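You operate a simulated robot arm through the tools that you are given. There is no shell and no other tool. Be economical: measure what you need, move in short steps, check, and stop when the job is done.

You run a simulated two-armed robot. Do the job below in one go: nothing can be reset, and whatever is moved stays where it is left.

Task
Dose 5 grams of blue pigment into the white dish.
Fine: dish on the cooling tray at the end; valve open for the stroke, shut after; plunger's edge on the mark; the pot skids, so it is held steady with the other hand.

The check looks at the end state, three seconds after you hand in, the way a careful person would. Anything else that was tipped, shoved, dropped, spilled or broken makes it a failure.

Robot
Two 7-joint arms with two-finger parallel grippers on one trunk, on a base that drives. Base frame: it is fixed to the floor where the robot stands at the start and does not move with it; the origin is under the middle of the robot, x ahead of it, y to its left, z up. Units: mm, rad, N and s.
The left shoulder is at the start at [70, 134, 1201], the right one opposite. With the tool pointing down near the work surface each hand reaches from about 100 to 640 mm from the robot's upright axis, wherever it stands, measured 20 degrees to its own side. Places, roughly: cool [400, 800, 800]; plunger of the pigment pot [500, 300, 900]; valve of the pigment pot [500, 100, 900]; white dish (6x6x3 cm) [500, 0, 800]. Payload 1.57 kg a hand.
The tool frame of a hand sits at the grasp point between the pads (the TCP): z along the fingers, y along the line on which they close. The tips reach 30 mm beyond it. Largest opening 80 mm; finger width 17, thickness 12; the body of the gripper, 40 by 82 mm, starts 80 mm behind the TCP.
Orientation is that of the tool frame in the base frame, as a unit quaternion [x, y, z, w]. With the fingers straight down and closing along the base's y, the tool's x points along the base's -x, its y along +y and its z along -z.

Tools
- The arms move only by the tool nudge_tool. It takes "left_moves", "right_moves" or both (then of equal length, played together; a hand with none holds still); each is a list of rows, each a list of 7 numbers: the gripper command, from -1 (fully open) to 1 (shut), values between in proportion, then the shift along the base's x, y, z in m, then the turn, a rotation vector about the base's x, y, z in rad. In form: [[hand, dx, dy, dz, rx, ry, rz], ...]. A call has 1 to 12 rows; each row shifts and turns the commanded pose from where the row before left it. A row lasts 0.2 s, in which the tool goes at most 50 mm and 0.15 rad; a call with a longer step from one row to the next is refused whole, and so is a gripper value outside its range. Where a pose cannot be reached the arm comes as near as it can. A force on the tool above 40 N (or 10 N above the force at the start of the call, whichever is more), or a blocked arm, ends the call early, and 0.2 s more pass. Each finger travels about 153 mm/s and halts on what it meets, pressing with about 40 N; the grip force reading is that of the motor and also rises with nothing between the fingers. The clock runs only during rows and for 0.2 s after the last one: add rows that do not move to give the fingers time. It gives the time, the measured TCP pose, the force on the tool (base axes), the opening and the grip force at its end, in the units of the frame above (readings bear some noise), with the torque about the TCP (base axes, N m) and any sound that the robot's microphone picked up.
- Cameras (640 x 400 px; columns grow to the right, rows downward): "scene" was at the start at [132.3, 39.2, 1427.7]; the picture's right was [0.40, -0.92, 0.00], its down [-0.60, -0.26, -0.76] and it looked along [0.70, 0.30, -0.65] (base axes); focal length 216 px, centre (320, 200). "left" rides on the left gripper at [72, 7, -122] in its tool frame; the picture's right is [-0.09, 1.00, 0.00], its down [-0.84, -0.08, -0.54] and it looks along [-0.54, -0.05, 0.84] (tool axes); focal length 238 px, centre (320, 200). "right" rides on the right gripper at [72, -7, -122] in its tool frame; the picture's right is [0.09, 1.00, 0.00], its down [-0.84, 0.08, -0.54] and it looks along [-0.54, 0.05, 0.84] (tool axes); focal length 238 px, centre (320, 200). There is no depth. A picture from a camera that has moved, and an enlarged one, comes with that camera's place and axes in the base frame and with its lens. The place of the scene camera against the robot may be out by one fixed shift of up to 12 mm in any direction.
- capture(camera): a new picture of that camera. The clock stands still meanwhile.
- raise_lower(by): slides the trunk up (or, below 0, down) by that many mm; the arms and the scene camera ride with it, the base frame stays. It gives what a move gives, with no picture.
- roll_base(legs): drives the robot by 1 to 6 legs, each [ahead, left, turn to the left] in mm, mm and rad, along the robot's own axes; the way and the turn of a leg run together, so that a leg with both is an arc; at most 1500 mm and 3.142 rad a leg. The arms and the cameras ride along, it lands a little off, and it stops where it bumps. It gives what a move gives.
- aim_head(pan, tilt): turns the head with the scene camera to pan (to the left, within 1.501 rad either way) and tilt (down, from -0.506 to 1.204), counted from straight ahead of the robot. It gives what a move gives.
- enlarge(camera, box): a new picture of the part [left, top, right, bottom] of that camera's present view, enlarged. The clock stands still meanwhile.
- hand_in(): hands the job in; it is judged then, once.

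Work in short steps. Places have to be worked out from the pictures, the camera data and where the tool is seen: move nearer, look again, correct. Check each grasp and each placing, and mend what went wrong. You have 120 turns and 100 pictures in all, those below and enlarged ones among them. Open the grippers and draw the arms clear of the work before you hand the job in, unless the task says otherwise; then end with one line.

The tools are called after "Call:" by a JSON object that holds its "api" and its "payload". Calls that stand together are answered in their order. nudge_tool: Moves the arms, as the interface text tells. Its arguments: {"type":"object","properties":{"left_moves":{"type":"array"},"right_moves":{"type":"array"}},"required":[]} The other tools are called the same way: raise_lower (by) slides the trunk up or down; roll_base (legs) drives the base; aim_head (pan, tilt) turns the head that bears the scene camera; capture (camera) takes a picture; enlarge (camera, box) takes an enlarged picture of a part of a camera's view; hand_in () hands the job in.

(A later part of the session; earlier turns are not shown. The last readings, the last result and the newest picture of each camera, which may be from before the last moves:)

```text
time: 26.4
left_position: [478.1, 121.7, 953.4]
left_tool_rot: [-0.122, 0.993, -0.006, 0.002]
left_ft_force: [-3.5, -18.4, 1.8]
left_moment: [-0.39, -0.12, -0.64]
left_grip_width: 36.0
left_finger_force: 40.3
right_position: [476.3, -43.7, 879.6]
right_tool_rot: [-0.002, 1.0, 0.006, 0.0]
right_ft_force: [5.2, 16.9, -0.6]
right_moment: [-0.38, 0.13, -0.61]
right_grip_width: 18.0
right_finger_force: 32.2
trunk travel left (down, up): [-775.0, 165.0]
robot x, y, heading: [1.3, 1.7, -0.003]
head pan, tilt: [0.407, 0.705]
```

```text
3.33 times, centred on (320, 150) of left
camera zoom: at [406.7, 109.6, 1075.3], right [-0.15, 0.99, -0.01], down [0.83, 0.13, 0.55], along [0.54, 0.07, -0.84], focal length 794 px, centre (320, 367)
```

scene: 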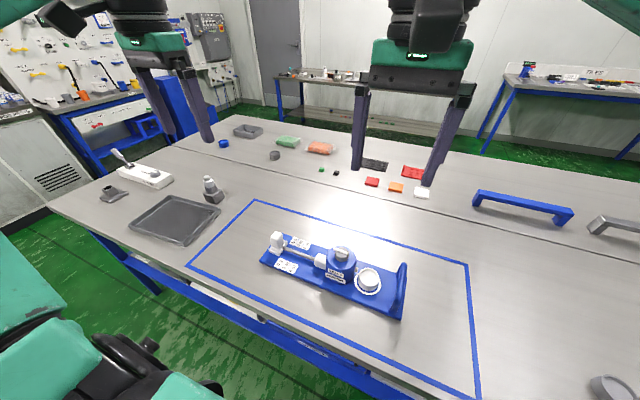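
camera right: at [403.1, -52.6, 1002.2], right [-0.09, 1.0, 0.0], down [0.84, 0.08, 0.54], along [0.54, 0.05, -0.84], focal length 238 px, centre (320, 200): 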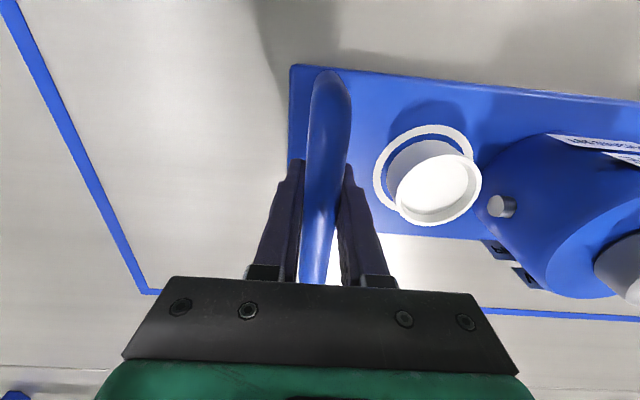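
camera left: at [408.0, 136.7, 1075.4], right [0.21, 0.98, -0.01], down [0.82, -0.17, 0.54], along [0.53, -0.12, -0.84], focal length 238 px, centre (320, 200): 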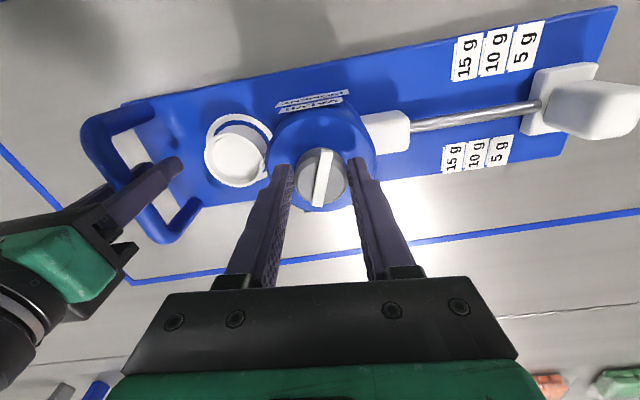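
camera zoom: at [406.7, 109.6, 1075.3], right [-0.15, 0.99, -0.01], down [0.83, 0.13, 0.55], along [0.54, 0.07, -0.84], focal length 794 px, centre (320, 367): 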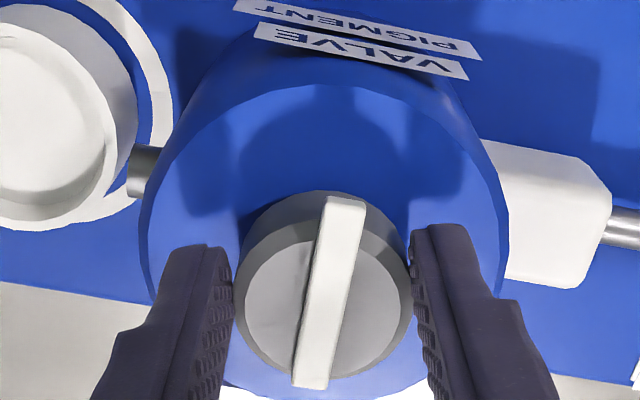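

Now 90° with torque rising to 0.64 N·m — the end stop. I release the knob, lift, and look.

Call:
{"api": "nudge_tool", "payload": {"left_moves": [[0, 0, 0, 0, 0, 0, 0], [-0.5, 0, 0, 0, 0, 0, 0], [-0.5, 0, 0, 0, 0, 0, 0], [-0.5, 0, 0, 0.03, 0, 0, 0], [-0.5, 0, 0, 0.04, 0, 0, 0], [-0.5, 0, 0.04, 0.02, 0, 0, 0], [-0.5, 0, 0.04, 0, 0, 0, 0], [-0.5, 0, 0.04, 0, 0, 0, 0], [-0.5, 0, 0.04, 0, 0, 0, 0], [-0.5, 0, 0, 0, 0, 0, 0]]}}

Call:
{"api": "enlarge", "payload": {"camera": "scene", "box": [240, 210, 430, 330]}}

Call:
{"api": "capture", "payload": {"camera": "left"}}

```text
time: 28.6
left_position: [478.4, 282.7, 1041.9]
left_tool_rot: [-0.123, 0.992, -0.005, 0.002]
left_ft_force: [0.9, 0.0, 0.4]
left_moment: [0.0, 0.02, 0.01]
left_grip_width: 60.1
left_finger_force: 0.0
right_position: [475.7, -43.3, 878.6]
right_tool_rot: [-0.002, 1.0, 0.005, 0.0]
right_ft_force: [0.1, 0.6, -0.7]
right_moment: [0.01, -0.02, -0.56]
right_grip_width: 17.9
right_finger_force: 32.9
trunk travel left (down, up): [-775.0, 165.0]
robot x, y, heading: [-0.9, -2.4, -0.0]
head pan, tilt: [0.407, 0.705]
```

```text
3.33 times, centred on (335, 270) of scene
camera zoom: at [133.3, 39.1, 1427.6], right [0.4, -0.92, 0.0], down [-0.6, -0.26, -0.76], along [0.7, 0.3, -0.65], focal length 720 px, centre (270, -33)
```

zoom: 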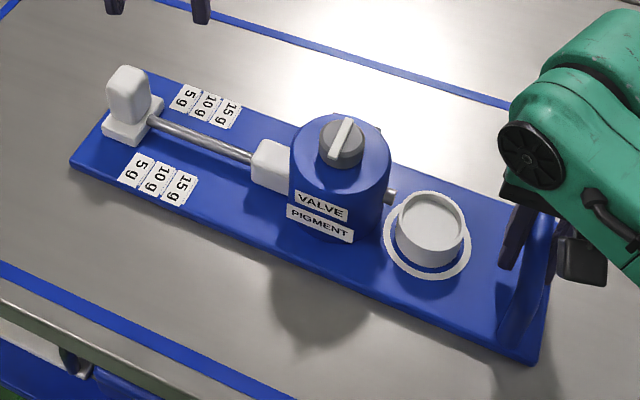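

```text
63 pictures are left
camera left: at [406.8, 271.4, 1164.2], right [-0.15, 0.99, -0.01], down [0.83, 0.13, 0.54], along [0.54, 0.08, -0.84], focal length 238 px, centre (320, 200)
```

left: 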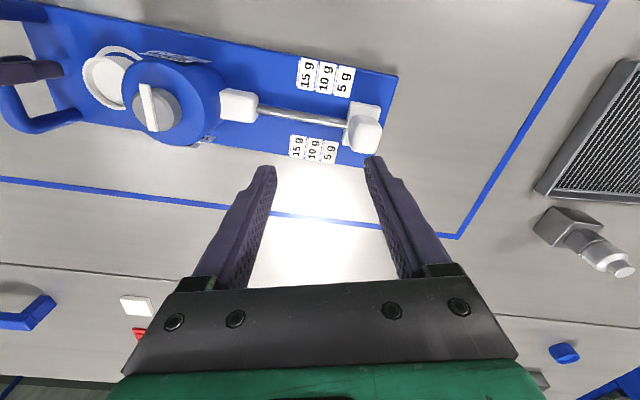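

Lever now across. Now I turn the left hand to +90° (camera on the scale side) above the plunger knob at about [481,336].

Call:
{"api": "nudge_tool", "payload": {"left_moves": [[-0.5, 0, 0.005, 0, 0, 0, 0.133], [-0.5, 0, 0.005, 0, 0, 0, 0.133], [-0.5, 0, 0.005, 0, 0, 0, 0.133], [-0.5, 0, 0.005, 0, 0, 0, 0.133], [-0.5, 0, 0.005, 0, 0, 0, 0.133], [-0.5, 0, 0.005, 0, 0, 0, 0.133], [-0.5, 0, 0.005, 0, 0, 0, 0.133], [-0.5, 0.001, 0.005, 0, 0, 0, 0.133], [-0.5, 0.001, 0.006, 0, 0, 0, 0.133], [-0.5, 0.001, 0.007, 0, 0, 0, 0.13], [-0.5, 0, 0, 0, 0, 0, 0]]}}

Call:
{"api": "capture", "payload": {"camera": "left"}}

```text
time: 31.0
left_position: [481.8, 333.0, 1043.1]
left_tool_rot: [0.708, -0.706, 0.003, -0.004]
left_ft_force: [0.2, 0.1, -0.2]
left_moment: [0.0, 0.04, 0.02]
left_grip_width: 60.2
left_finger_force: 0.2
right_position: [475.2, -43.7, 880.0]
right_tool_rot: [-0.002, 1.0, 0.004, 0.001]
right_ft_force: [1.6, 1.5, 1.4]
right_moment: [-0.05, 0.05, -0.59]
right_grip_width: 17.6
right_finger_force: 32.9
trunk travel left (down, up): [-775.0, 165.0]
robot x, y, heading: [-4.3, -0.8, 0.006]
head pan, tilt: [0.407, 0.705]
```

```text
62 pictures are left
camera left: at [474.1, 261.5, 1165.0], right [-1.0, 0.09, -0.01], down [0.07, 0.84, 0.54], along [0.05, 0.54, -0.84], focal length 238 px, centre (320, 200)
```

left: 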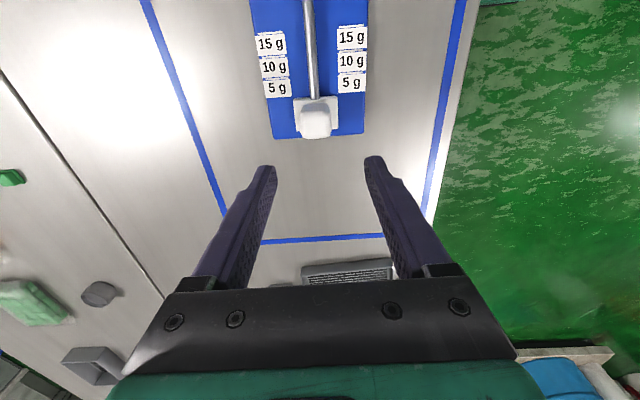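

Reachable. Descending to z≈945 for a closer look.

Call:
{"api": "nudge_tool", "payload": {"left_moves": [[-0.5, 0.0, 0, -0.035, 0, 0, 0], [-0.5, 0, 0, -0.035, 0, 0, 0], [-0.5, 0, 0, -0.028, 0, 0, 0], [-0.5, 0, 0, 0, 0, 0, 0]]}}

Call:
{"api": "capture", "payload": {"camera": "left"}}

Call:
{"api": "enlarge", "payload": {"camera": "scene", "box": [240, 200, 340, 300]}}

```text
time: 32.0
left_position: [481.9, 334.6, 944.5]
left_tool_rot: [0.707, -0.707, 0.003, -0.004]
left_ft_force: [-0.8, 0.0, -0.2]
left_moment: [0.0, -0.02, 0.03]
left_grip_width: 59.7
left_finger_force: 0.1
right_position: [475.7, -43.1, 880.3]
right_tool_rot: [-0.002, 1.0, 0.004, 0.001]
right_ft_force: [1.9, -0.1, -0.9]
right_moment: [0.01, 0.2, -0.59]
right_grip_width: 17.3
right_finger_force: 32.7
trunk travel left (down, up): [-775.0, 165.0]
robot x, y, heading: [1.9, 0.2, -0.0]
head pan, tilt: [0.407, 0.705]
```

```text
61 pictures are left
camera left: at [474.8, 261.9, 1067.2], right [-1.0, 0.09, -0.01], down [0.07, 0.84, 0.54], along [0.06, 0.54, -0.84], focal length 238 px, centre (320, 200)
```

left: 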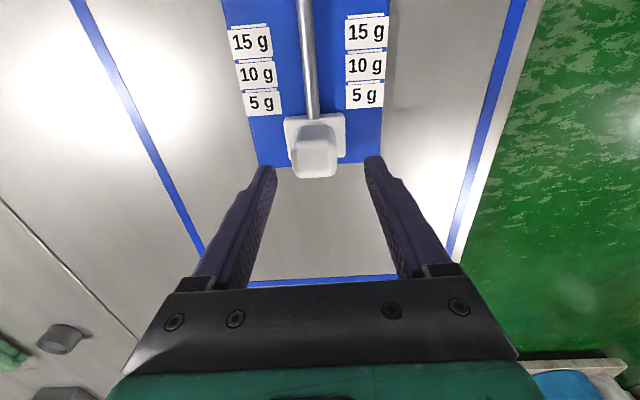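

```text
4.00 times, centred on (290, 250) of scene
camera zoom: at [133.4, 39.1, 1427.6], right [0.4, -0.92, 0.0], down [-0.6, -0.26, -0.76], along [0.7, 0.3, -0.65], focal length 864 px, centre (440, 0)
```

zoom: 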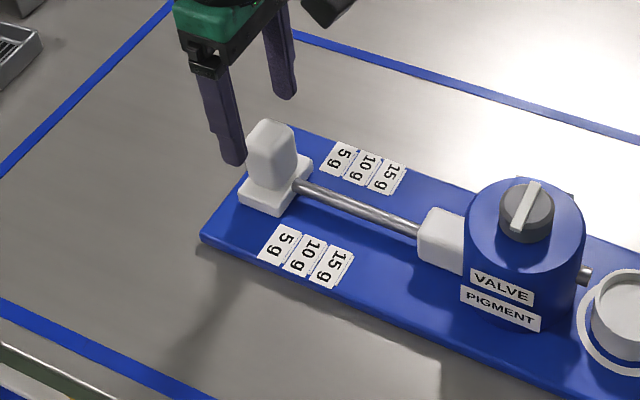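

Knob is ~4 mm toward +x and a bit +y of the TCP: about [486,338]. Shifting and descending around it.

Call:
{"api": "nudge_tool", "payload": {"left_moves": [[-0.5, 0.004, 0.003, 0, 0, 0, 0], [-0.5, 0, 0, -0.025, 0, 0, 0], [-0.5, 0, 0, -0.02, 0, 0, 0], [-0.5, 0, 0, -0.01, 0, 0, 0], [-0.5, 0, 0, 0, 0, 0, 0]]}}

Call:
{"api": "capture", "payload": {"camera": "left"}}

Call:
{"api": "enlarge", "payload": {"camera": "scene", "box": [250, 200, 350, 300]}}

```text
time: 33.2
left_position: [486.7, 336.1, 890.0]
left_tool_rot: [0.707, -0.707, 0.002, -0.003]
left_ft_force: [-0.1, -0.3, -0.2]
left_moment: [0.02, 0.0, 0.02]
left_grip_width: 60.0
left_finger_force: 0.1
right_position: [475.1, -43.5, 878.2]
right_tool_rot: [0.0, 1.0, 0.004, 0.001]
right_ft_force: [2.3, -0.4, 0.0]
right_moment: [0.0, 0.03, -0.55]
right_grip_width: 17.6
right_finger_force: 32.6
trunk travel left (down, up): [-775.0, 165.0]
robot x, y, heading: [0.5, 2.0, -0.0]
head pan, tilt: [0.407, 0.705]
```

```text
59 pictures are left
camera left: at [479.8, 263.0, 1012.5], right [-1.0, 0.09, -0.01], down [0.07, 0.84, 0.54], along [0.06, 0.54, -0.84], focal length 238 px, centre (320, 200)
```

left: 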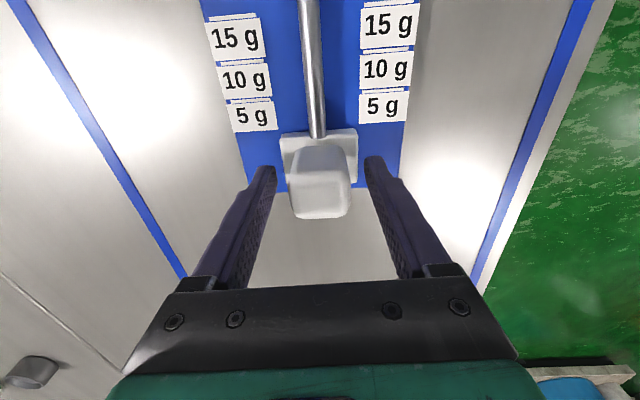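

```text
4.00 times, centred on (300, 250) of scene
camera zoom: at [133.2, 38.9, 1427.6], right [0.4, -0.92, 0.0], down [-0.6, -0.26, -0.76], along [0.7, 0.3, -0.65], focal length 864 px, centre (400, 0)
```

zoom: 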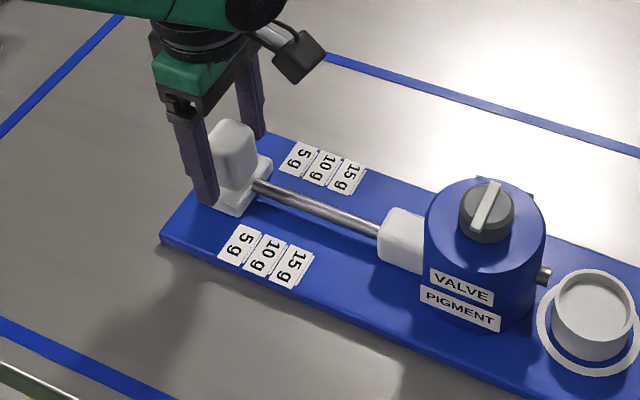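

Knob is centred between the fingers and the camera sees the scales and plate edge. Closing gently.

Call:
{"api": "nudge_tool", "payload": {"left_moves": [[-0.2, 0, 0, 0, 0, 0, 0], [0.1, 0, 0, 0, 0, 0, 0], [1, 0, 0, 0, 0, 0, 0], [1, 0, 0, 0, 0, 0, 0]]}}

Call:
{"api": "enlarge", "payload": {"camera": "left", "box": [200, 0, 440, 150]}}

```text
time: 34.2
left_position: [486.8, 337.1, 891.0]
left_tool_rot: [0.708, -0.707, 0.002, -0.002]
left_ft_force: [-0.3, -0.3, 0.6]
left_moment: [-0.13, 0.65, -0.5]
left_grip_width: 35.5
left_finger_force: 40.1
right_position: [476.0, -43.8, 879.6]
right_tool_rot: [-0.002, 1.0, 0.005, 0.001]
right_ft_force: [2.5, -0.4, 0.8]
right_moment: [0.0, -0.09, -0.58]
right_grip_width: 17.8
right_finger_force: 32.7
trunk travel left (down, up): [-775.0, 165.0]
robot x, y, heading: [0.4, -2.9, -0.001]
head pan, tilt: [0.407, 0.705]
```

```text
2.67 times, centred on (320, 75) of left
camera zoom: at [479.5, 263.0, 1012.7], right [-1.0, 0.09, -0.01], down [0.07, 0.84, 0.54], along [0.06, 0.54, -0.84], focal length 636 px, centre (320, 533)
```

zoom: 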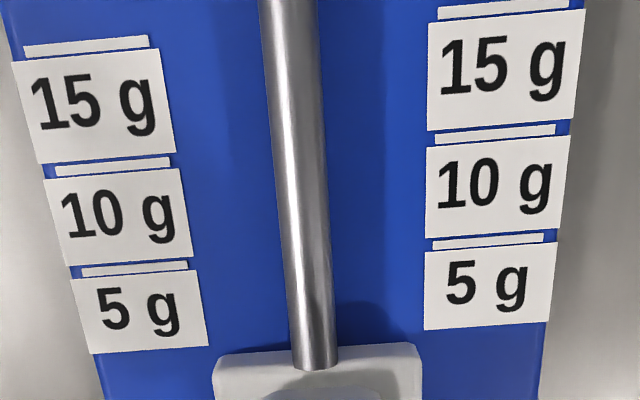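

The 5 g tick computes to y≈292, spacing ≈24 mm, plate edge at ≈315. Trial push of 4 mm to feel whether the valve lets it move.

Call:
{"api": "nudge_tool", "payload": {"left_moves": [[1, 0, -0.002, 0, 0, 0, 0], [1, 0, -0.002, 0, 0, 0, 0], [1, 0, 0, 0, 0, 0, 0]]}}

Call:
{"api": "enlarge", "payload": {"camera": "left", "box": [200, 0, 440, 150]}}

Call:
{"api": "capture", "payload": {"camera": "right"}}

```text
time: 35.0
left_position: [485.9, 332.2, 890.7]
left_tool_rot: [0.708, -0.707, 0.002, -0.004]
left_ft_force: [-2.3, 0.7, 4.0]
left_moment: [0.49, 0.67, -0.36]
left_grip_width: 35.5
left_finger_force: 39.7
right_position: [477.0, -42.0, 880.9]
right_tool_rot: [-0.001, 1.0, 0.005, 0.001]
right_ft_force: [3.1, -0.5, -0.1]
right_moment: [-0.04, -0.07, -0.57]
right_grip_width: 17.5
right_finger_force: 33.2
trunk travel left (down, up): [-775.0, 165.0]
robot x, y, heading: [0.1, -1.6, -0.003]
head pan, tilt: [0.407, 0.705]
```

```text
2.67 times, centred on (320, 75) of left
camera zoom: at [478.9, 259.6, 1012.7], right [-1.0, 0.09, -0.01], down [0.07, 0.84, 0.55], along [0.06, 0.54, -0.84], focal length 636 px, centre (320, 533)
```

zoom: 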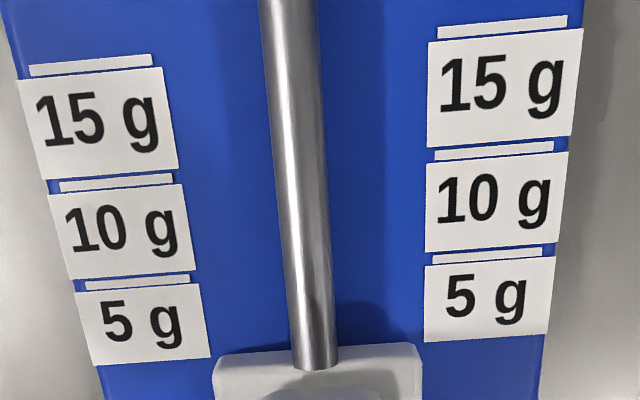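

```text
55 pictures are left
camera right: at [403.4, -51.6, 1002.5], right [-0.1, 1.0, 0.01], down [0.84, 0.08, 0.54], along [0.54, 0.06, -0.84], focal length 238 px, centre (320, 200)
```

right: 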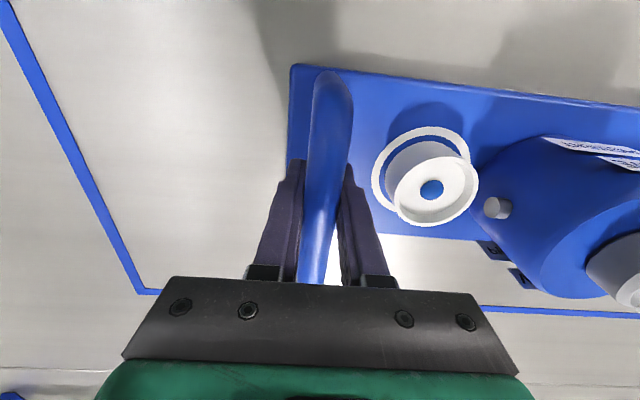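

Blue pigment appears in the dish, so the valve is open and flowing. Continuing the stroke by 15 mm.

Call:
{"api": "nudge_tool", "payload": {"left_moves": [[1, 0, -0.003, 0, 0, 0, 0], [1, 0, -0.003, 0, 0, 0, 0], [1, 0, -0.003, 0, 0, 0, 0], [1, 0, -0.003, 0, 0, 0, 0], [1, 0, -0.003, 0, 0, 0, 0], [1, 0, 0, 0, 0, 0, 0]]}}

Call:
{"api": "enlarge", "payload": {"camera": "left", "box": [200, 50, 440, 200]}}

Call:
{"api": "enlarge", "payload": {"camera": "scene", "box": [265, 225, 325, 285]}}

```text
time: 36.4
left_position: [484.6, 317.5, 890.8]
left_tool_rot: [-0.707, 0.707, -0.003, 0.004]
left_ft_force: [1.7, 1.8, 7.0]
left_moment: [0.96, 0.67, -0.54]
left_grip_width: 35.5
left_finger_force: 40.0
right_position: [474.4, -43.0, 880.2]
right_tool_rot: [-0.002, 1.0, 0.005, 0.001]
right_ft_force: [1.1, 0.0, -1.2]
right_moment: [-0.01, 0.06, -0.59]
right_grip_width: 17.5
right_finger_force: 32.5
trunk travel left (down, up): [-775.0, 165.0]
robot x, y, heading: [0.2, 0.1, -0.002]
head pan, tilt: [0.407, 0.705]
```

```text
2.67 times, centred on (320, 125) of left
camera zoom: at [478.2, 244.3, 1012.7], right [-1.0, 0.09, -0.01], down [0.07, 0.84, 0.54], along [0.06, 0.54, -0.84], focal length 636 px, centre (320, 400)
```

zoom: 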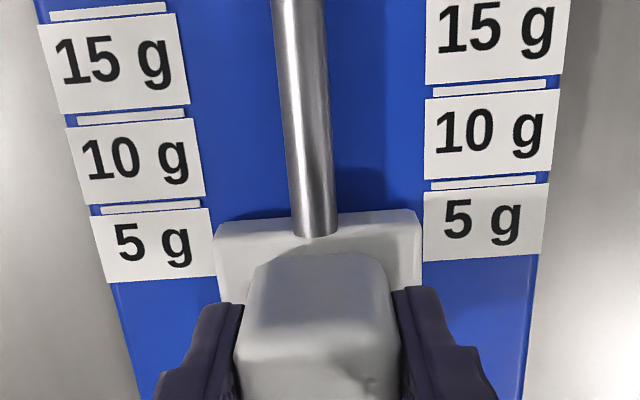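

```text
6.67 times, centred on (295, 255) of scene
camera zoom: at [133.0, 38.2, 1427.7], right [0.4, -0.92, 0.0], down [-0.6, -0.26, -0.76], along [0.7, 0.3, -0.65], focal length 1440 px, centre (487, -167)
```

zoom: 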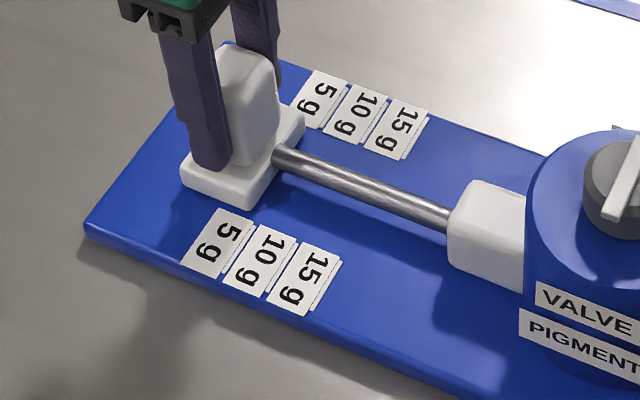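

Remaining gap to the tick's centre is ~20 px at ~3.9 px/mm ≈ 5.3 mm. Moving 4.5 mm, then checking closely.

Call:
{"api": "nudge_tool", "payload": {"left_moves": [[1, 0, -0.0025, 0, 0, 0, 0], [1, 0, -0.002, 0, 0, 0, 0], [1, 0, 0, 0, 0, 0, 0]]}}

Call:
{"api": "enlarge", "payload": {"camera": "left", "box": [220, 95, 420, 165]}}

Call:
{"api": "enlarge", "payload": {"camera": "scene", "box": [278, 235, 318, 275]}}

```text
time: 37.2
left_position: [484.7, 312.9, 890.8]
left_tool_rot: [0.708, -0.706, 0.002, -0.004]
left_ft_force: [2.5, -0.2, 9.3]
left_moment: [0.48, 0.65, -0.27]
left_grip_width: 35.5
left_finger_force: 39.8
right_position: [476.0, -44.5, 880.7]
right_tool_rot: [-0.002, 1.0, 0.005, 0.001]
right_ft_force: [1.5, 0.2, -0.9]
right_moment: [-0.04, 0.13, -0.54]
right_grip_width: 17.4
right_finger_force: 32.7
trunk travel left (down, up): [-775.0, 165.0]
robot x, y, heading: [0.1, 1.8, -0.003]
head pan, tilt: [0.407, 0.705]
```

```text
3.20 times, centred on (320, 130) of left
camera zoom: at [477.9, 239.6, 1012.7], right [-1.0, 0.09, -0.01], down [0.07, 0.84, 0.54], along [0.06, 0.54, -0.84], focal length 763 px, centre (320, 424)
```

zoom: 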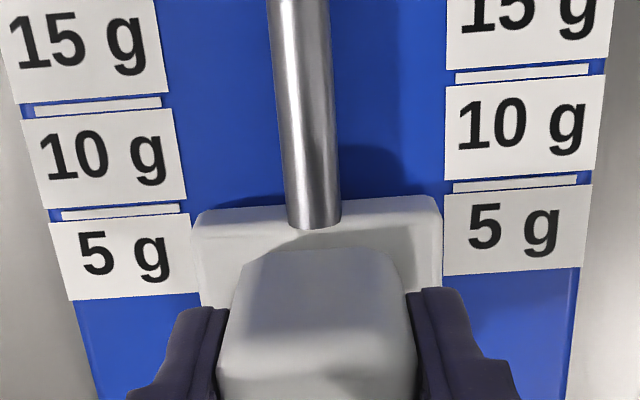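

```text
10.00 times, centred on (298, 255) of scene
camera zoom: at [132.8, 38.3, 1427.7], right [0.4, -0.92, 0.0], down [-0.6, -0.26, -0.76], along [0.7, 0.3, -0.65], focal length 2160 px, centre (540, -350)
```

zoom: 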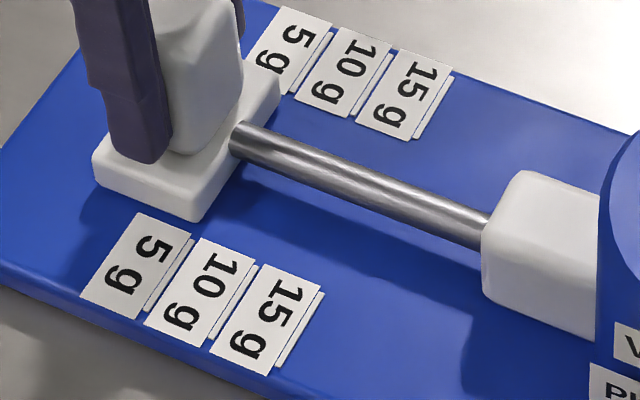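

Both views show about 1 mm still to go. I zoom tightly to measure it.

Call:
{"api": "enlarge", "payload": {"camera": "left", "box": [230, 140, 330, 180]}}

Call:
{"api": "enlarge", "payload": {"camera": "left", "box": [320, 135, 420, 175]}}

```text
6.40 times, centred on (280, 160) of left
camera zoom: at [477.9, 239.6, 1012.7], right [-1.0, 0.09, -0.01], down [0.07, 0.84, 0.54], along [0.06, 0.54, -0.84], focal length 1525 px, centre (576, 456)
```

zoom: 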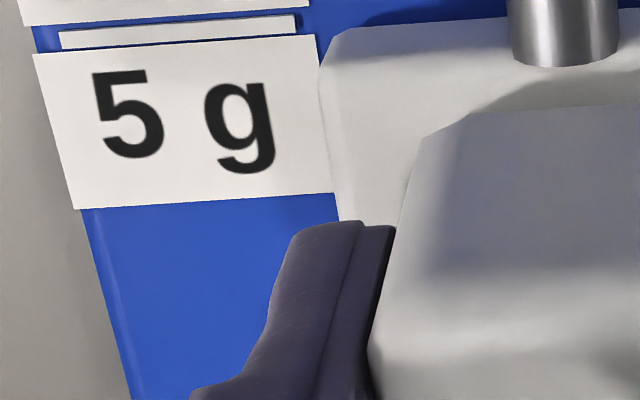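

```text
6.40 times, centred on (370, 155) of left
camera zoom: at [477.9, 239.6, 1012.7], right [-1.0, 0.09, -0.01], down [0.07, 0.84, 0.54], along [0.06, 0.54, -0.84], focal length 1525 px, centre (0, 488)
```

zoom: 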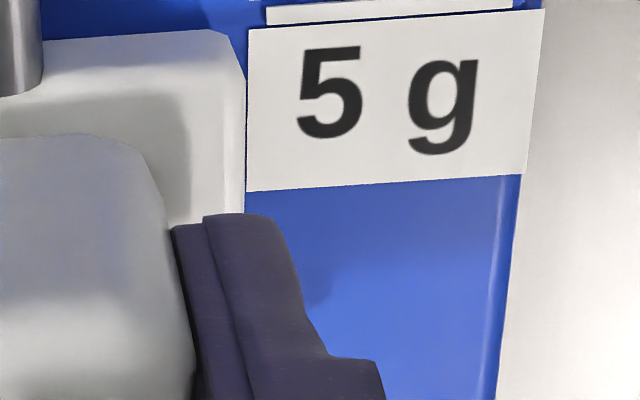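

Gap to tick centre ≈1 mm. Nudging 0.9 mm and rechecking.

Call:
{"api": "nudge_tool", "payload": {"left_moves": [[1, 0, -0.0009, 0, 0, 0, 0], [1, 0, 0, 0, 0, 0, 0], [1, 0, 0, 0, 0, 0, 0]]}}

Call:
{"api": "enlarge", "payload": {"camera": "left", "box": [220, 125, 320, 165]}}

Call:
{"api": "enlarge", "payload": {"camera": "left", "box": [320, 125, 420, 165]}}

Call:
{"api": "enlarge", "payload": {"camera": "scene", "box": [283, 245, 308, 270]}}

```text
time: 38.0
left_position: [484.5, 311.8, 891.8]
left_tool_rot: [0.708, -0.706, 0.003, -0.004]
left_ft_force: [2.6, -0.6, 11.5]
left_moment: [-0.59, 0.85, -0.57]
left_grip_width: 35.4
left_finger_force: 39.7
right_position: [474.8, -43.4, 879.7]
right_tool_rot: [-0.002, 1.0, 0.005, 0.001]
right_ft_force: [2.7, 2.6, -0.3]
right_moment: [-0.01, 0.06, -0.51]
right_grip_width: 17.5
right_finger_force: 32.5
trunk travel left (down, up): [-775.0, 165.0]
robot x, y, heading: [1.7, -1.5, 0.002]
head pan, tilt: [0.407, 0.705]
```

```text
6.40 times, centred on (270, 145) of left
camera zoom: at [477.8, 239.3, 1012.7], right [-1.0, 0.09, -0.01], down [0.07, 0.84, 0.54], along [0.06, 0.54, -0.84], focal length 1525 px, centre (640, 552)
```

zoom: 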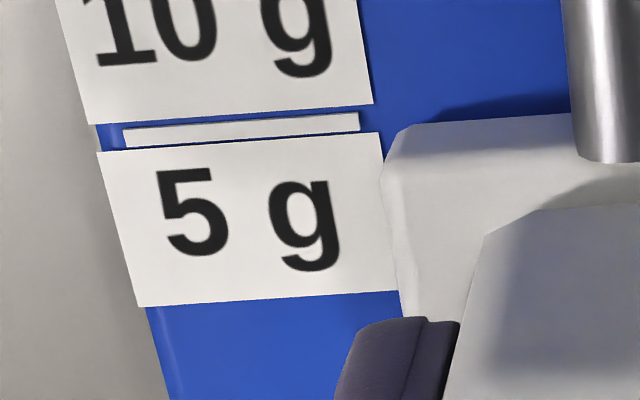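

```text
6.40 times, centred on (370, 145) of left
camera zoom: at [477.8, 239.3, 1012.7], right [-1.0, 0.09, -0.01], down [0.07, 0.84, 0.54], along [0.06, 0.54, -0.84], focal length 1525 px, centre (0, 552)
```

zoom: 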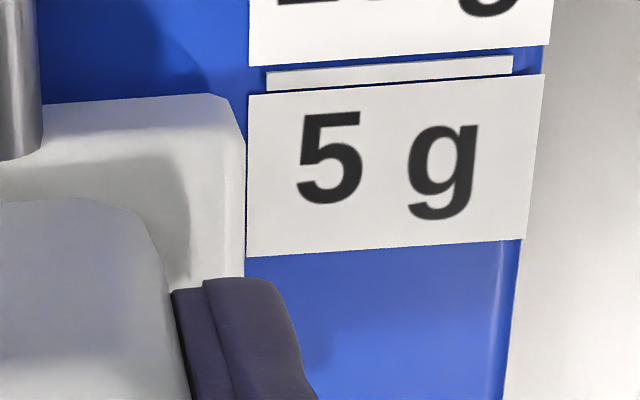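

```text
16.00 times, centred on (296, 258) of scene
camera zoom: at [132.7, 38.4, 1427.7], right [0.4, -0.92, 0.0], down [-0.6, -0.26, -0.76], along [0.7, 0.3, -0.65], focal length 3456 px, centre (712, -720)
```

zoom: 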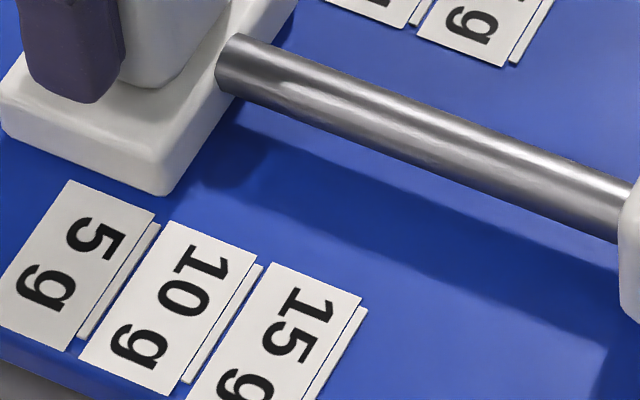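

The plunger moved only ~0.3 mm (compliance); ~0.8 mm remains. Another 0.8 mm.

Call:
{"api": "nudge_tool", "payload": {"left_moves": [[1, 0, -0.0008, 0, 0, 0, 0], [1, 0, 0, 0, 0, 0, 0], [1, 0, 0, 0, 0, 0, 0]]}}

Call:
{"api": "enlarge", "payload": {"camera": "left", "box": [220, 125, 320, 165]}}

Call:
{"api": "enlarge", "payload": {"camera": "left", "box": [320, 125, 420, 165]}}

```text
time: 38.8
left_position: [484.8, 311.7, 890.5]
left_tool_rot: [0.708, -0.707, 0.001, -0.004]
left_ft_force: [3.5, 0.7, 13.1]
left_moment: [-0.22, 0.75, -0.47]
left_grip_width: 35.7
left_finger_force: 40.1
right_position: [476.6, -43.4, 880.7]
right_tool_rot: [-0.002, 1.0, 0.004, 0.001]
right_ft_force: [3.1, 2.9, -0.2]
right_moment: [-0.07, 0.14, -0.53]
right_grip_width: 17.5
right_finger_force: 32.4
trunk travel left (down, up): [-775.0, 165.0]
robot x, y, heading: [-1.2, -0.6, 0.001]
head pan, tilt: [0.407, 0.705]
```

```text
6.40 times, centred on (270, 145) of left
camera zoom: at [477.8, 238.8, 1012.6], right [-1.0, 0.09, -0.01], down [0.07, 0.84, 0.55], along [0.06, 0.54, -0.84], focal length 1525 px, centre (640, 552)
```

zoom: 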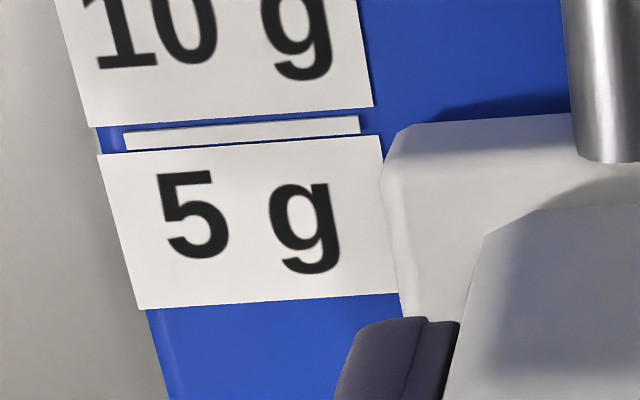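

```text
6.40 times, centred on (370, 145) of left
camera zoom: at [477.8, 238.8, 1012.6], right [-1.0, 0.09, -0.01], down [0.07, 0.84, 0.55], along [0.06, 0.54, -0.84], focal length 1525 px, centre (0, 552)
```

zoom: 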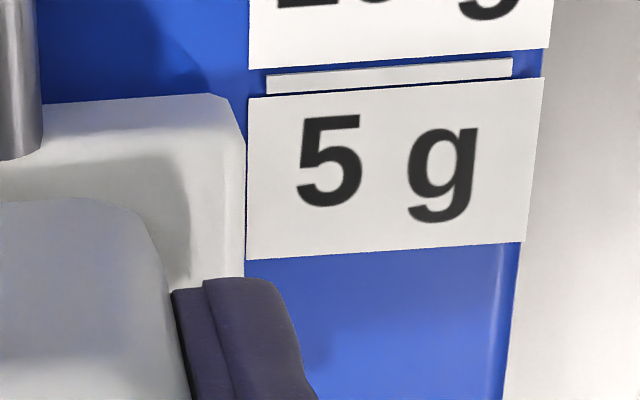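

Gap now ~0.5 mm, part of which may be the plate's rounded lower rim. Cross-check with the scene camera.

Call:
{"api": "enlarge", "payload": {"camera": "scene", "box": [285, 240, 305, 260]}}

Call:
{"api": "enlarge", "payload": {"camera": "scene", "box": [285, 248, 305, 268]}}

```text
16.00 times, centred on (295, 250) of scene
camera zoom: at [132.7, 38.5, 1427.7], right [0.4, -0.92, 0.0], down [-0.6, -0.26, -0.76], along [0.7, 0.3, -0.65], focal length 3456 px, centre (720, -600)
```

zoom: 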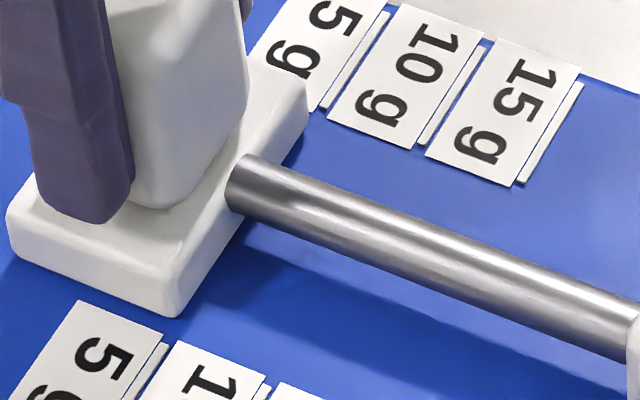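

```text
16.00 times, centred on (295, 258) of scene
camera zoom: at [132.7, 38.5, 1427.7], right [0.4, -0.92, 0.0], down [-0.6, -0.26, -0.76], along [0.7, 0.3, -0.65], focal length 3456 px, centre (720, -728)
```

zoom: 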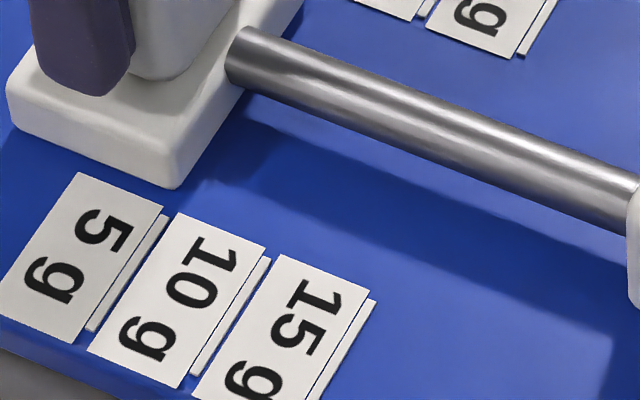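

Scene agrees: ~0.5 mm apparent. A last 0.4 mm, then release the knob and view freely.

Call:
{"api": "nudge_tool", "payload": {"left_moves": [[1, 0, -0.0004, 0, 0, 0, 0], [1, 0, 0, 0, 0, 0, 0], [0.1, 0, 0, 0, 0, 0, 0], [-0.3, 0, 0, 0, 0, 0, 0], [-0.5, 0, 0, 0, 0, 0, 0], [-0.5, 0, 0, 0, 0, 0, 0]]}}

Call:
{"api": "enlarge", "payload": {"camera": "left", "box": [220, 125, 320, 165]}}

Call:
{"api": "enlarge", "payload": {"camera": "left", "box": [320, 125, 420, 165]}}

```text
time: 40.2
left_position: [483.7, 312.2, 890.8]
left_tool_rot: [0.708, -0.706, 0.002, -0.004]
left_ft_force: [0.7, 0.1, -0.9]
left_moment: [0.01, 0.02, 0.01]
left_grip_width: 60.0
left_finger_force: 0.2
right_position: [474.9, -44.8, 880.8]
right_tool_rot: [-0.001, 1.0, 0.004, 0.001]
right_ft_force: [-0.7, -0.6, -0.2]
right_moment: [0.02, 0.24, -0.38]
right_grip_width: 17.6
right_finger_force: 32.8
trunk travel left (down, up): [-775.0, 165.0]
robot x, y, heading: [1.1, 3.2, 0.004]
head pan, tilt: [0.407, 0.705]
```

```text
6.40 times, centred on (270, 145) of left
camera zoom: at [477.4, 239.0, 1012.4], right [-1.0, 0.09, -0.01], down [0.07, 0.84, 0.54], along [0.06, 0.54, -0.84], focal length 1525 px, centre (640, 552)
```

zoom: 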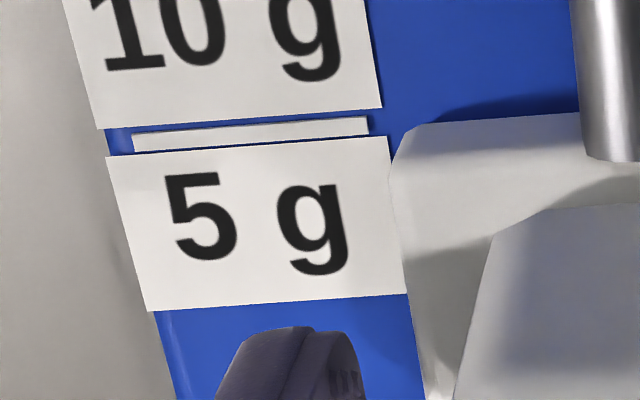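

```text
6.40 times, centred on (370, 145) of left
camera zoom: at [477.4, 239.0, 1012.4], right [-1.0, 0.09, -0.01], down [0.07, 0.84, 0.54], along [0.06, 0.54, -0.84], focal length 1525 px, centre (0, 552)
```

zoom: 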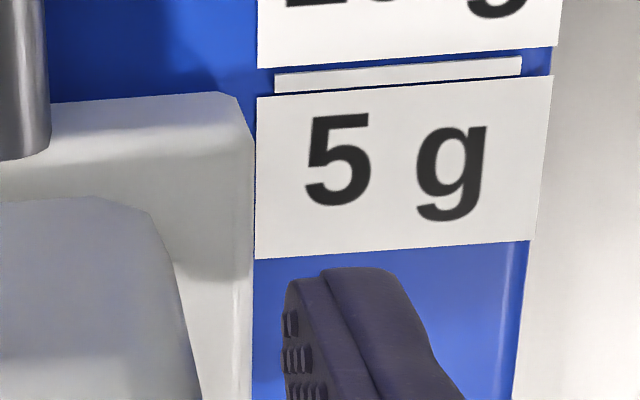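

Residual gap ~0.25 mm: the edge is on the 5 g mark. Now lift the left hand and return above the valve at yaw ≈0.25 to shut it.

Call:
{"api": "nudge_tool", "payload": {"left_moves": [[-0.5, 0, 0, 0.03, 0, 0, 0], [-0.5, 0, 0, 0.04, 0, 0, 0], [-0.5, 0, 0, 0.03, 0, 0, 0], [-0.5, 0, -0.02, 0.02, 0, 0, -0.14], [-0.5, 0, -0.02, 0, 0, 0, -0.14], [-0.5, -0.001, -0.022, 0, 0, 0, -0.14], [-0.5, -0.001, -0.022, 0, 0, 0, -0.14], [-0.5, -0.001, -0.022, 0, 0, 0, -0.14], [-0.5, -0.001, -0.022, 0, 0, 0, -0.14], [-0.5, -0.001, -0.021, 0, 0, 0, -0.14], [-0.5, 0, -0.021, 0, 0, 0, -0.14], [-0.5, 0, -0.02, 0, 0, 0, -0.14]]}}

Call:
{"api": "capture", "payload": {"camera": "left"}}

Call:
{"api": "enlarge", "payload": {"camera": "right", "box": [360, 100, 520, 240]}}

```text
time: 42.8
left_position: [481.7, 120.3, 1010.9]
left_tool_rot: [-0.154, 0.988, -0.004, 0.002]
left_ft_force: [0.4, 0.6, 0.2]
left_moment: [0.03, 0.01, 0.02]
left_grip_width: 59.9
left_finger_force: 0.1
right_position: [475.5, -43.9, 880.3]
right_tool_rot: [-0.002, 1.0, 0.004, 0.0]
right_ft_force: [1.0, -0.4, 1.3]
right_moment: [0.1, 0.0, -0.38]
right_grip_width: 17.7
right_finger_force: 32.7
trunk travel left (down, up): [-775.0, 165.0]
robot x, y, heading: [0.2, -0.0, 0.0]
head pan, tilt: [0.407, 0.705]
```

```text
39 pictures are left
camera left: at [410.9, 105.3, 1132.7], right [-0.22, 0.98, -0.01], down [0.82, 0.19, 0.54], along [0.53, 0.11, -0.84], focal length 238 px, centre (320, 200)
```

left: 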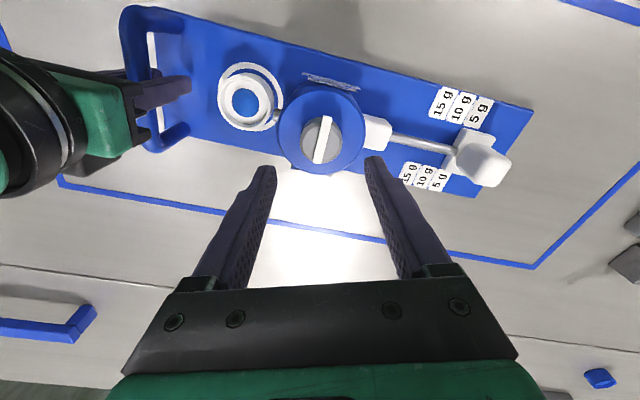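

```text
2.86 times, centred on (440, 170) of right
camera zoom: at [403.3, -51.8, 1002.6], right [-0.1, 1.0, 0.01], down [0.84, 0.08, 0.54], along [0.54, 0.06, -0.84], focal length 681 px, centre (-23, 286)
```

zoom: 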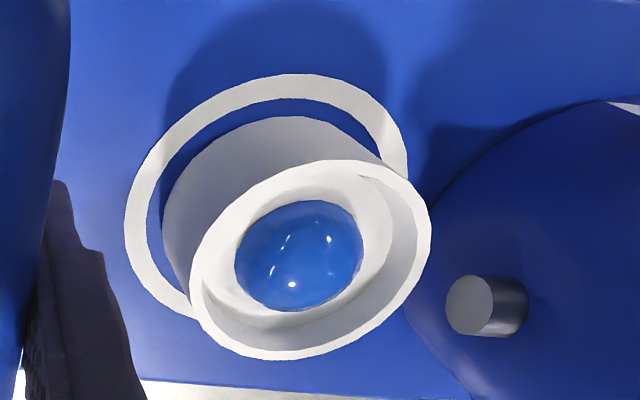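

A clean blue pool in the dish. Now descend around the valve knob at ~[478,121] and grip it.

Call:
{"api": "nudge_tool", "payload": {"left_moves": [[-0.5, -0.0035, 0.0005, -0.02, 0, 0, 0], [-0.5, 0, 0, -0.02, 0, 0, 0], [-0.5, 0, 0, -0.018, 0, 0, 0], [-0.5, 0, 0, 0, 0, 0, 0], [0, 0, 0, 0, 0, 0, 0], [1, 0, 0, 0, 0, 0, 0], [1, 0, 0, 0, 0, 0, 0], [1, 0, 0, 0, 0, 0, 0]]}}

Call:
{"api": "enlarge", "payload": {"camera": "left", "box": [250, 90, 390, 210]}}

```text
time: 44.6
left_position: [476.1, 119.3, 952.2]
left_tool_rot: [-0.156, 0.988, -0.006, 0.001]
left_ft_force: [1.5, -11.7, 0.0]
left_moment: [-0.14, -0.33, -0.17]
left_grip_width: 36.4
left_finger_force: 40.1
right_position: [474.5, -43.6, 879.7]
right_tool_rot: [-0.001, 1.0, 0.006, 0.001]
right_ft_force: [0.2, 9.6, 0.9]
right_moment: [-0.2, -0.05, -0.31]
right_grip_width: 17.5
right_finger_force: 32.6
trunk travel left (down, up): [-775.0, 165.0]
robot x, y, heading: [-0.1, -1.9, 0.004]
head pan, tilt: [0.407, 0.705]
```

```text
3.33 times, centred on (320, 150) of left
camera zoom: at [406.1, 105.5, 1073.7], right [-0.22, 0.98, -0.01], down [0.82, 0.19, 0.54], along [0.53, 0.11, -0.84], focal length 794 px, centre (320, 367)
```

zoom: 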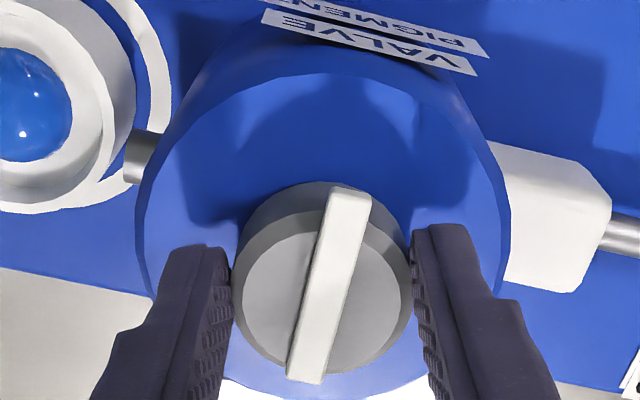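

Gripped (36 mm). Turning clockwise 1.32 rad with slight recentring, then I'll check.

Call:
{"api": "nudge_tool", "payload": {"left_moves": [[1, 0.001, -0.001, 0, 0, 0, -0.1], [1, 0, 0, 0, 0, 0, -0.12], [1, 0, 0, 0, 0, 0, -0.12], [1, 0, 0, 0, 0, 0, -0.12], [1, 0, 0, 0, 0, 0, -0.12], [1, 0, 0, 0, 0, 0, -0.12], [1, 0, 0, 0, 0, 0, -0.12], [1, 0, 0, 0, 0, 0, -0.12], [1, 0, 0, 0, 0, 0, -0.12], [1, 0, 0, 0, 0, 0, -0.12], [1, 0, 0, 0, 0, 0, -0.12], [1, 0, 0, 0, 0, 0, 0]]}}

Call:
{"api": "enlarge", "payload": {"camera": "left", "box": [250, 90, 390, 210]}}

```text
time: 47.2
left_position: [476.6, 124.5, 953.4]
left_tool_rot: [0.475, 0.88, -0.004, -0.001]
left_ft_force: [1.6, 14.5, -4.1]
left_moment: [1.01, 0.05, -0.01]
left_grip_width: 36.3
left_finger_force: 40.1
right_position: [474.9, -44.0, 879.9]
right_tool_rot: [-0.001, 1.0, 0.003, 0.001]
right_ft_force: [-1.8, -12.6, 11.2]
right_moment: [0.33, 0.18, 0.18]
right_grip_width: 17.6
right_finger_force: 32.7
trunk travel left (down, up): [-775.0, 165.0]
robot x, y, heading: [-1.5, 1.5, 0.001]
head pan, tilt: [0.407, 0.705]
```

```text
3.33 times, centred on (320, 150) of left
camera zoom: at [444.0, 188.0, 1074.8], right [0.88, 0.47, -0.01], down [0.4, -0.74, 0.54], along [0.25, -0.48, -0.84], focal length 794 px, centre (320, 367)
```

zoom: 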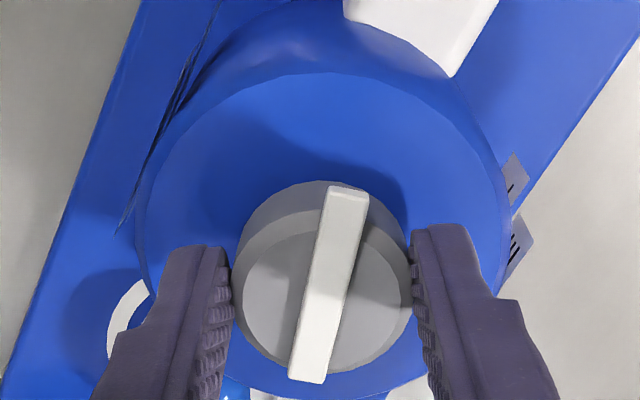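

No slip, 1.30 rad done. Continuing to the shut stop in small steps.

Call:
{"api": "nudge_tool", "payload": {"left_moves": [[1, 0, 0.0015, 0, 0, 0, -0.06], [1, 0, 0, 0, 0, 0, -0.06], [1, 0, 0, 0, 0, 0, -0.06], [1, 0, 0, 0, 0, 0, -0.06], [1, 0, 0, 0, 0, 0, -0.06], [1, 0, 0, 0, 0, 0, 0]]}}

Call:
{"api": "enlarge", "payload": {"camera": "left", "box": [250, 90, 390, 210]}}

```text
time: 48.6
left_position: [475.5, 124.7, 952.9]
left_tool_rot: [0.601, 0.799, -0.004, -0.002]
left_ft_force: [4.6, 17.4, -2.0]
left_moment: [0.56, -0.37, 0.22]
left_grip_width: 36.1
left_finger_force: 40.0
right_position: [475.3, -44.0, 879.3]
right_tool_rot: [-0.002, 1.0, 0.003, 0.001]
right_ft_force: [-2.3, -19.1, 10.2]
right_moment: [0.44, -0.31, 0.33]
right_grip_width: 17.7
right_finger_force: 32.5
trunk travel left (down, up): [-775.0, 165.0]
robot x, y, heading: [-1.2, 0.7, -0.003]
head pan, tilt: [0.407, 0.705]
```

```text
3.33 times, centred on (320, 150) of left
camera zoom: at [464.4, 195.2, 1074.7], right [0.98, 0.19, -0.01], down [0.16, -0.82, 0.54], along [0.1, -0.54, -0.84], focal length 794 px, centre (320, 367)
```

zoom: 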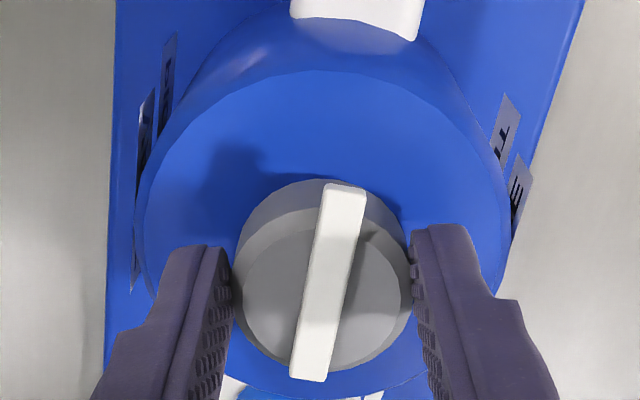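

Lever is back at its original orientation within ~0.01 rad. One small extra press to feel the stop.

Call:
{"api": "nudge_tool", "payload": {"left_moves": [[1, 0, 0, 0, 0, 0, -0.05], [1, 0, 0, 0, 0, 0, -0.04], [1, 0, 0, 0, 0, 0, 0]]}}

```text
time: 49.4
left_position: [476.3, 123.8, 952.1]
left_tool_rot: [0.636, 0.771, -0.005, -0.002]
left_ft_force: [6.3, 11.5, -1.6]
left_moment: [0.3, -0.32, 0.83]
left_grip_width: 36.5
left_finger_force: 40.2
right_position: [474.7, -43.5, 879.5]
right_tool_rot: [-0.002, 1.0, 0.004, 0.001]
right_ft_force: [-5.7, -14.3, 11.0]
right_moment: [0.35, -0.37, 0.23]
right_grip_width: 17.5
right_finger_force: 32.8
trunk travel left (down, up): [-775.0, 165.0]
robot x, y, heading: [3.6, -1.8, 0.005]
head pan, tilt: [0.407, 0.705]
```

Torque rose to 0.83 N·m: shut stop reached. Release the knob, lift the left hand away, and check valve and plunger.

Call:
{"api": "nudge_tool", "payload": {"left_moves": [[0.2, 0, 0, 0, 0, 0, 0], [-0.5, 0, 0, 0, 0, 0, 0], [-0.5, 0, 0, 0, 0, 0, 0], [-0.5, 0, 0, 0.03, 0, 0, 0.0], [-0.5, 0, 0, 0.04, 0, 0, 0.1], [-0.5, 0, 0.0, 0.04, 0, 0, 0.14], [-0.5, 0, 0.02, 0.02, 0, 0, 0.14], [-0.5, 0, 0.04, 0.0, 0, 0, 0.14], [-0.5, 0, 0.04, 0, 0, 0, 0.14], [-0.5, 0, 0.04, 0, 0, 0, 0.14], [-0.5, 0, 0.04, 0, 0, 0, 0.14], [-0.5, 0, 0.02, 0, 0, 0, 0.14]]}}

Call:
{"api": "enlarge", "payload": {"camera": "scene", "box": [240, 210, 430, 330]}}

Call:
{"api": "enlarge", "payload": {"camera": "scene", "box": [285, 245, 305, 265]}}

```text
time: 52.0
left_position: [478.3, 322.1, 1080.5]
left_tool_rot: [0.148, 0.989, -0.005, 0.0]
left_ft_force: [-0.7, 0.1, 1.2]
left_moment: [0.01, -0.04, 0.01]
left_grip_width: 59.9
left_finger_force: 0.0
right_position: [475.6, -44.5, 878.7]
right_tool_rot: [-0.002, 1.0, 0.004, 0.001]
right_ft_force: [-0.7, 0.9, 0.0]
right_moment: [-0.12, 0.21, 0.18]
right_grip_width: 17.7
right_finger_force: 32.3
trunk travel left (down, up): [-775.0, 165.0]
robot x, y, heading: [-2.6, 1.3, 0.002]
head pan, tilt: [0.407, 0.705]
```

```text
3.33 times, centred on (335, 270) of scene
camera zoom: at [132.9, 39.1, 1427.6], right [0.4, -0.92, 0.0], down [-0.6, -0.26, -0.76], along [0.7, 0.3, -0.65], focal length 720 px, centre (270, -33)
```

zoom: 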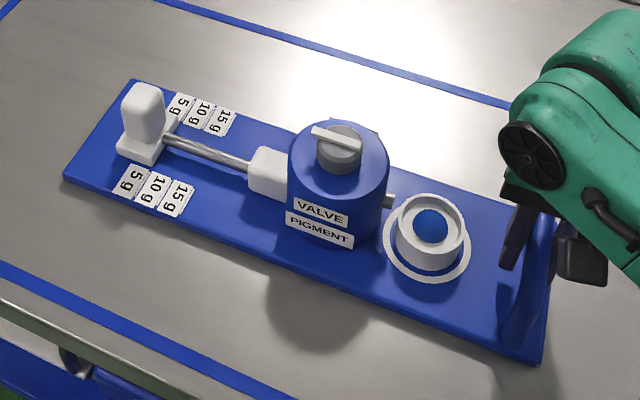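

```text
16.00 times, centred on (295, 255) of scene
camera zoom: at [132.9, 39.1, 1427.6], right [0.4, -0.92, 0.0], down [-0.6, -0.26, -0.76], along [0.7, 0.3, -0.65], focal length 3456 px, centre (720, -680)
```

zoom: 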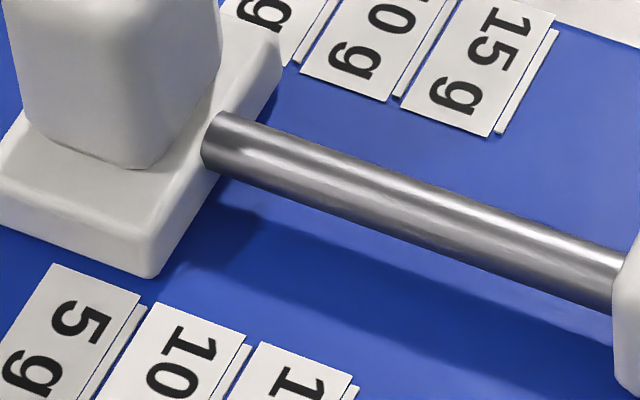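

Valve shut (lever back in line) and plunger on the 5 g mark. Now the right hand lets go of the handle (limited opening to clear the dish) and withdraws up and right.

Call:
{"api": "nudge_tool", "payload": {"right_moves": [[0.2, 0, 0, 0, 0, 0, 0], [0.1, 0, 0, 0, 0, 0, 0], [0.1, 0, 0, 0.02, 0, 0, 0], [0.1, 0, 0, 0.04, 0, 0, 0], [0.1, 0, 0, 0.045, 0, 0, 0], [0.1, 0, -0.02, 0.045, 0, 0, 0], [0, -0.02, -0.04, 0.04, 0, 0, 0], [0, -0.03, -0.04, 0.04, 0, 0, 0], [0, -0.03, -0.04, 0.04, 0, 0, 0], [0, 0, 0, 0, 0, 0, 0]]}}

Call:
{"api": "enlarge", "payload": {"camera": "scene", "box": [240, 210, 430, 330]}}

```text
refused: row 7 steps farther than a row can; nothing moved
```

```text
3.33 times, centred on (335, 270) of scene
camera zoom: at [132.9, 39.1, 1427.6], right [0.4, -0.92, 0.0], down [-0.6, -0.26, -0.76], along [0.7, 0.3, -0.65], focal length 720 px, centre (270, -33)
```

zoom: 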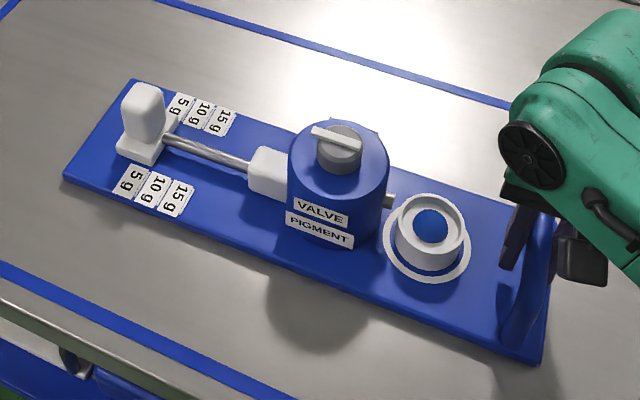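

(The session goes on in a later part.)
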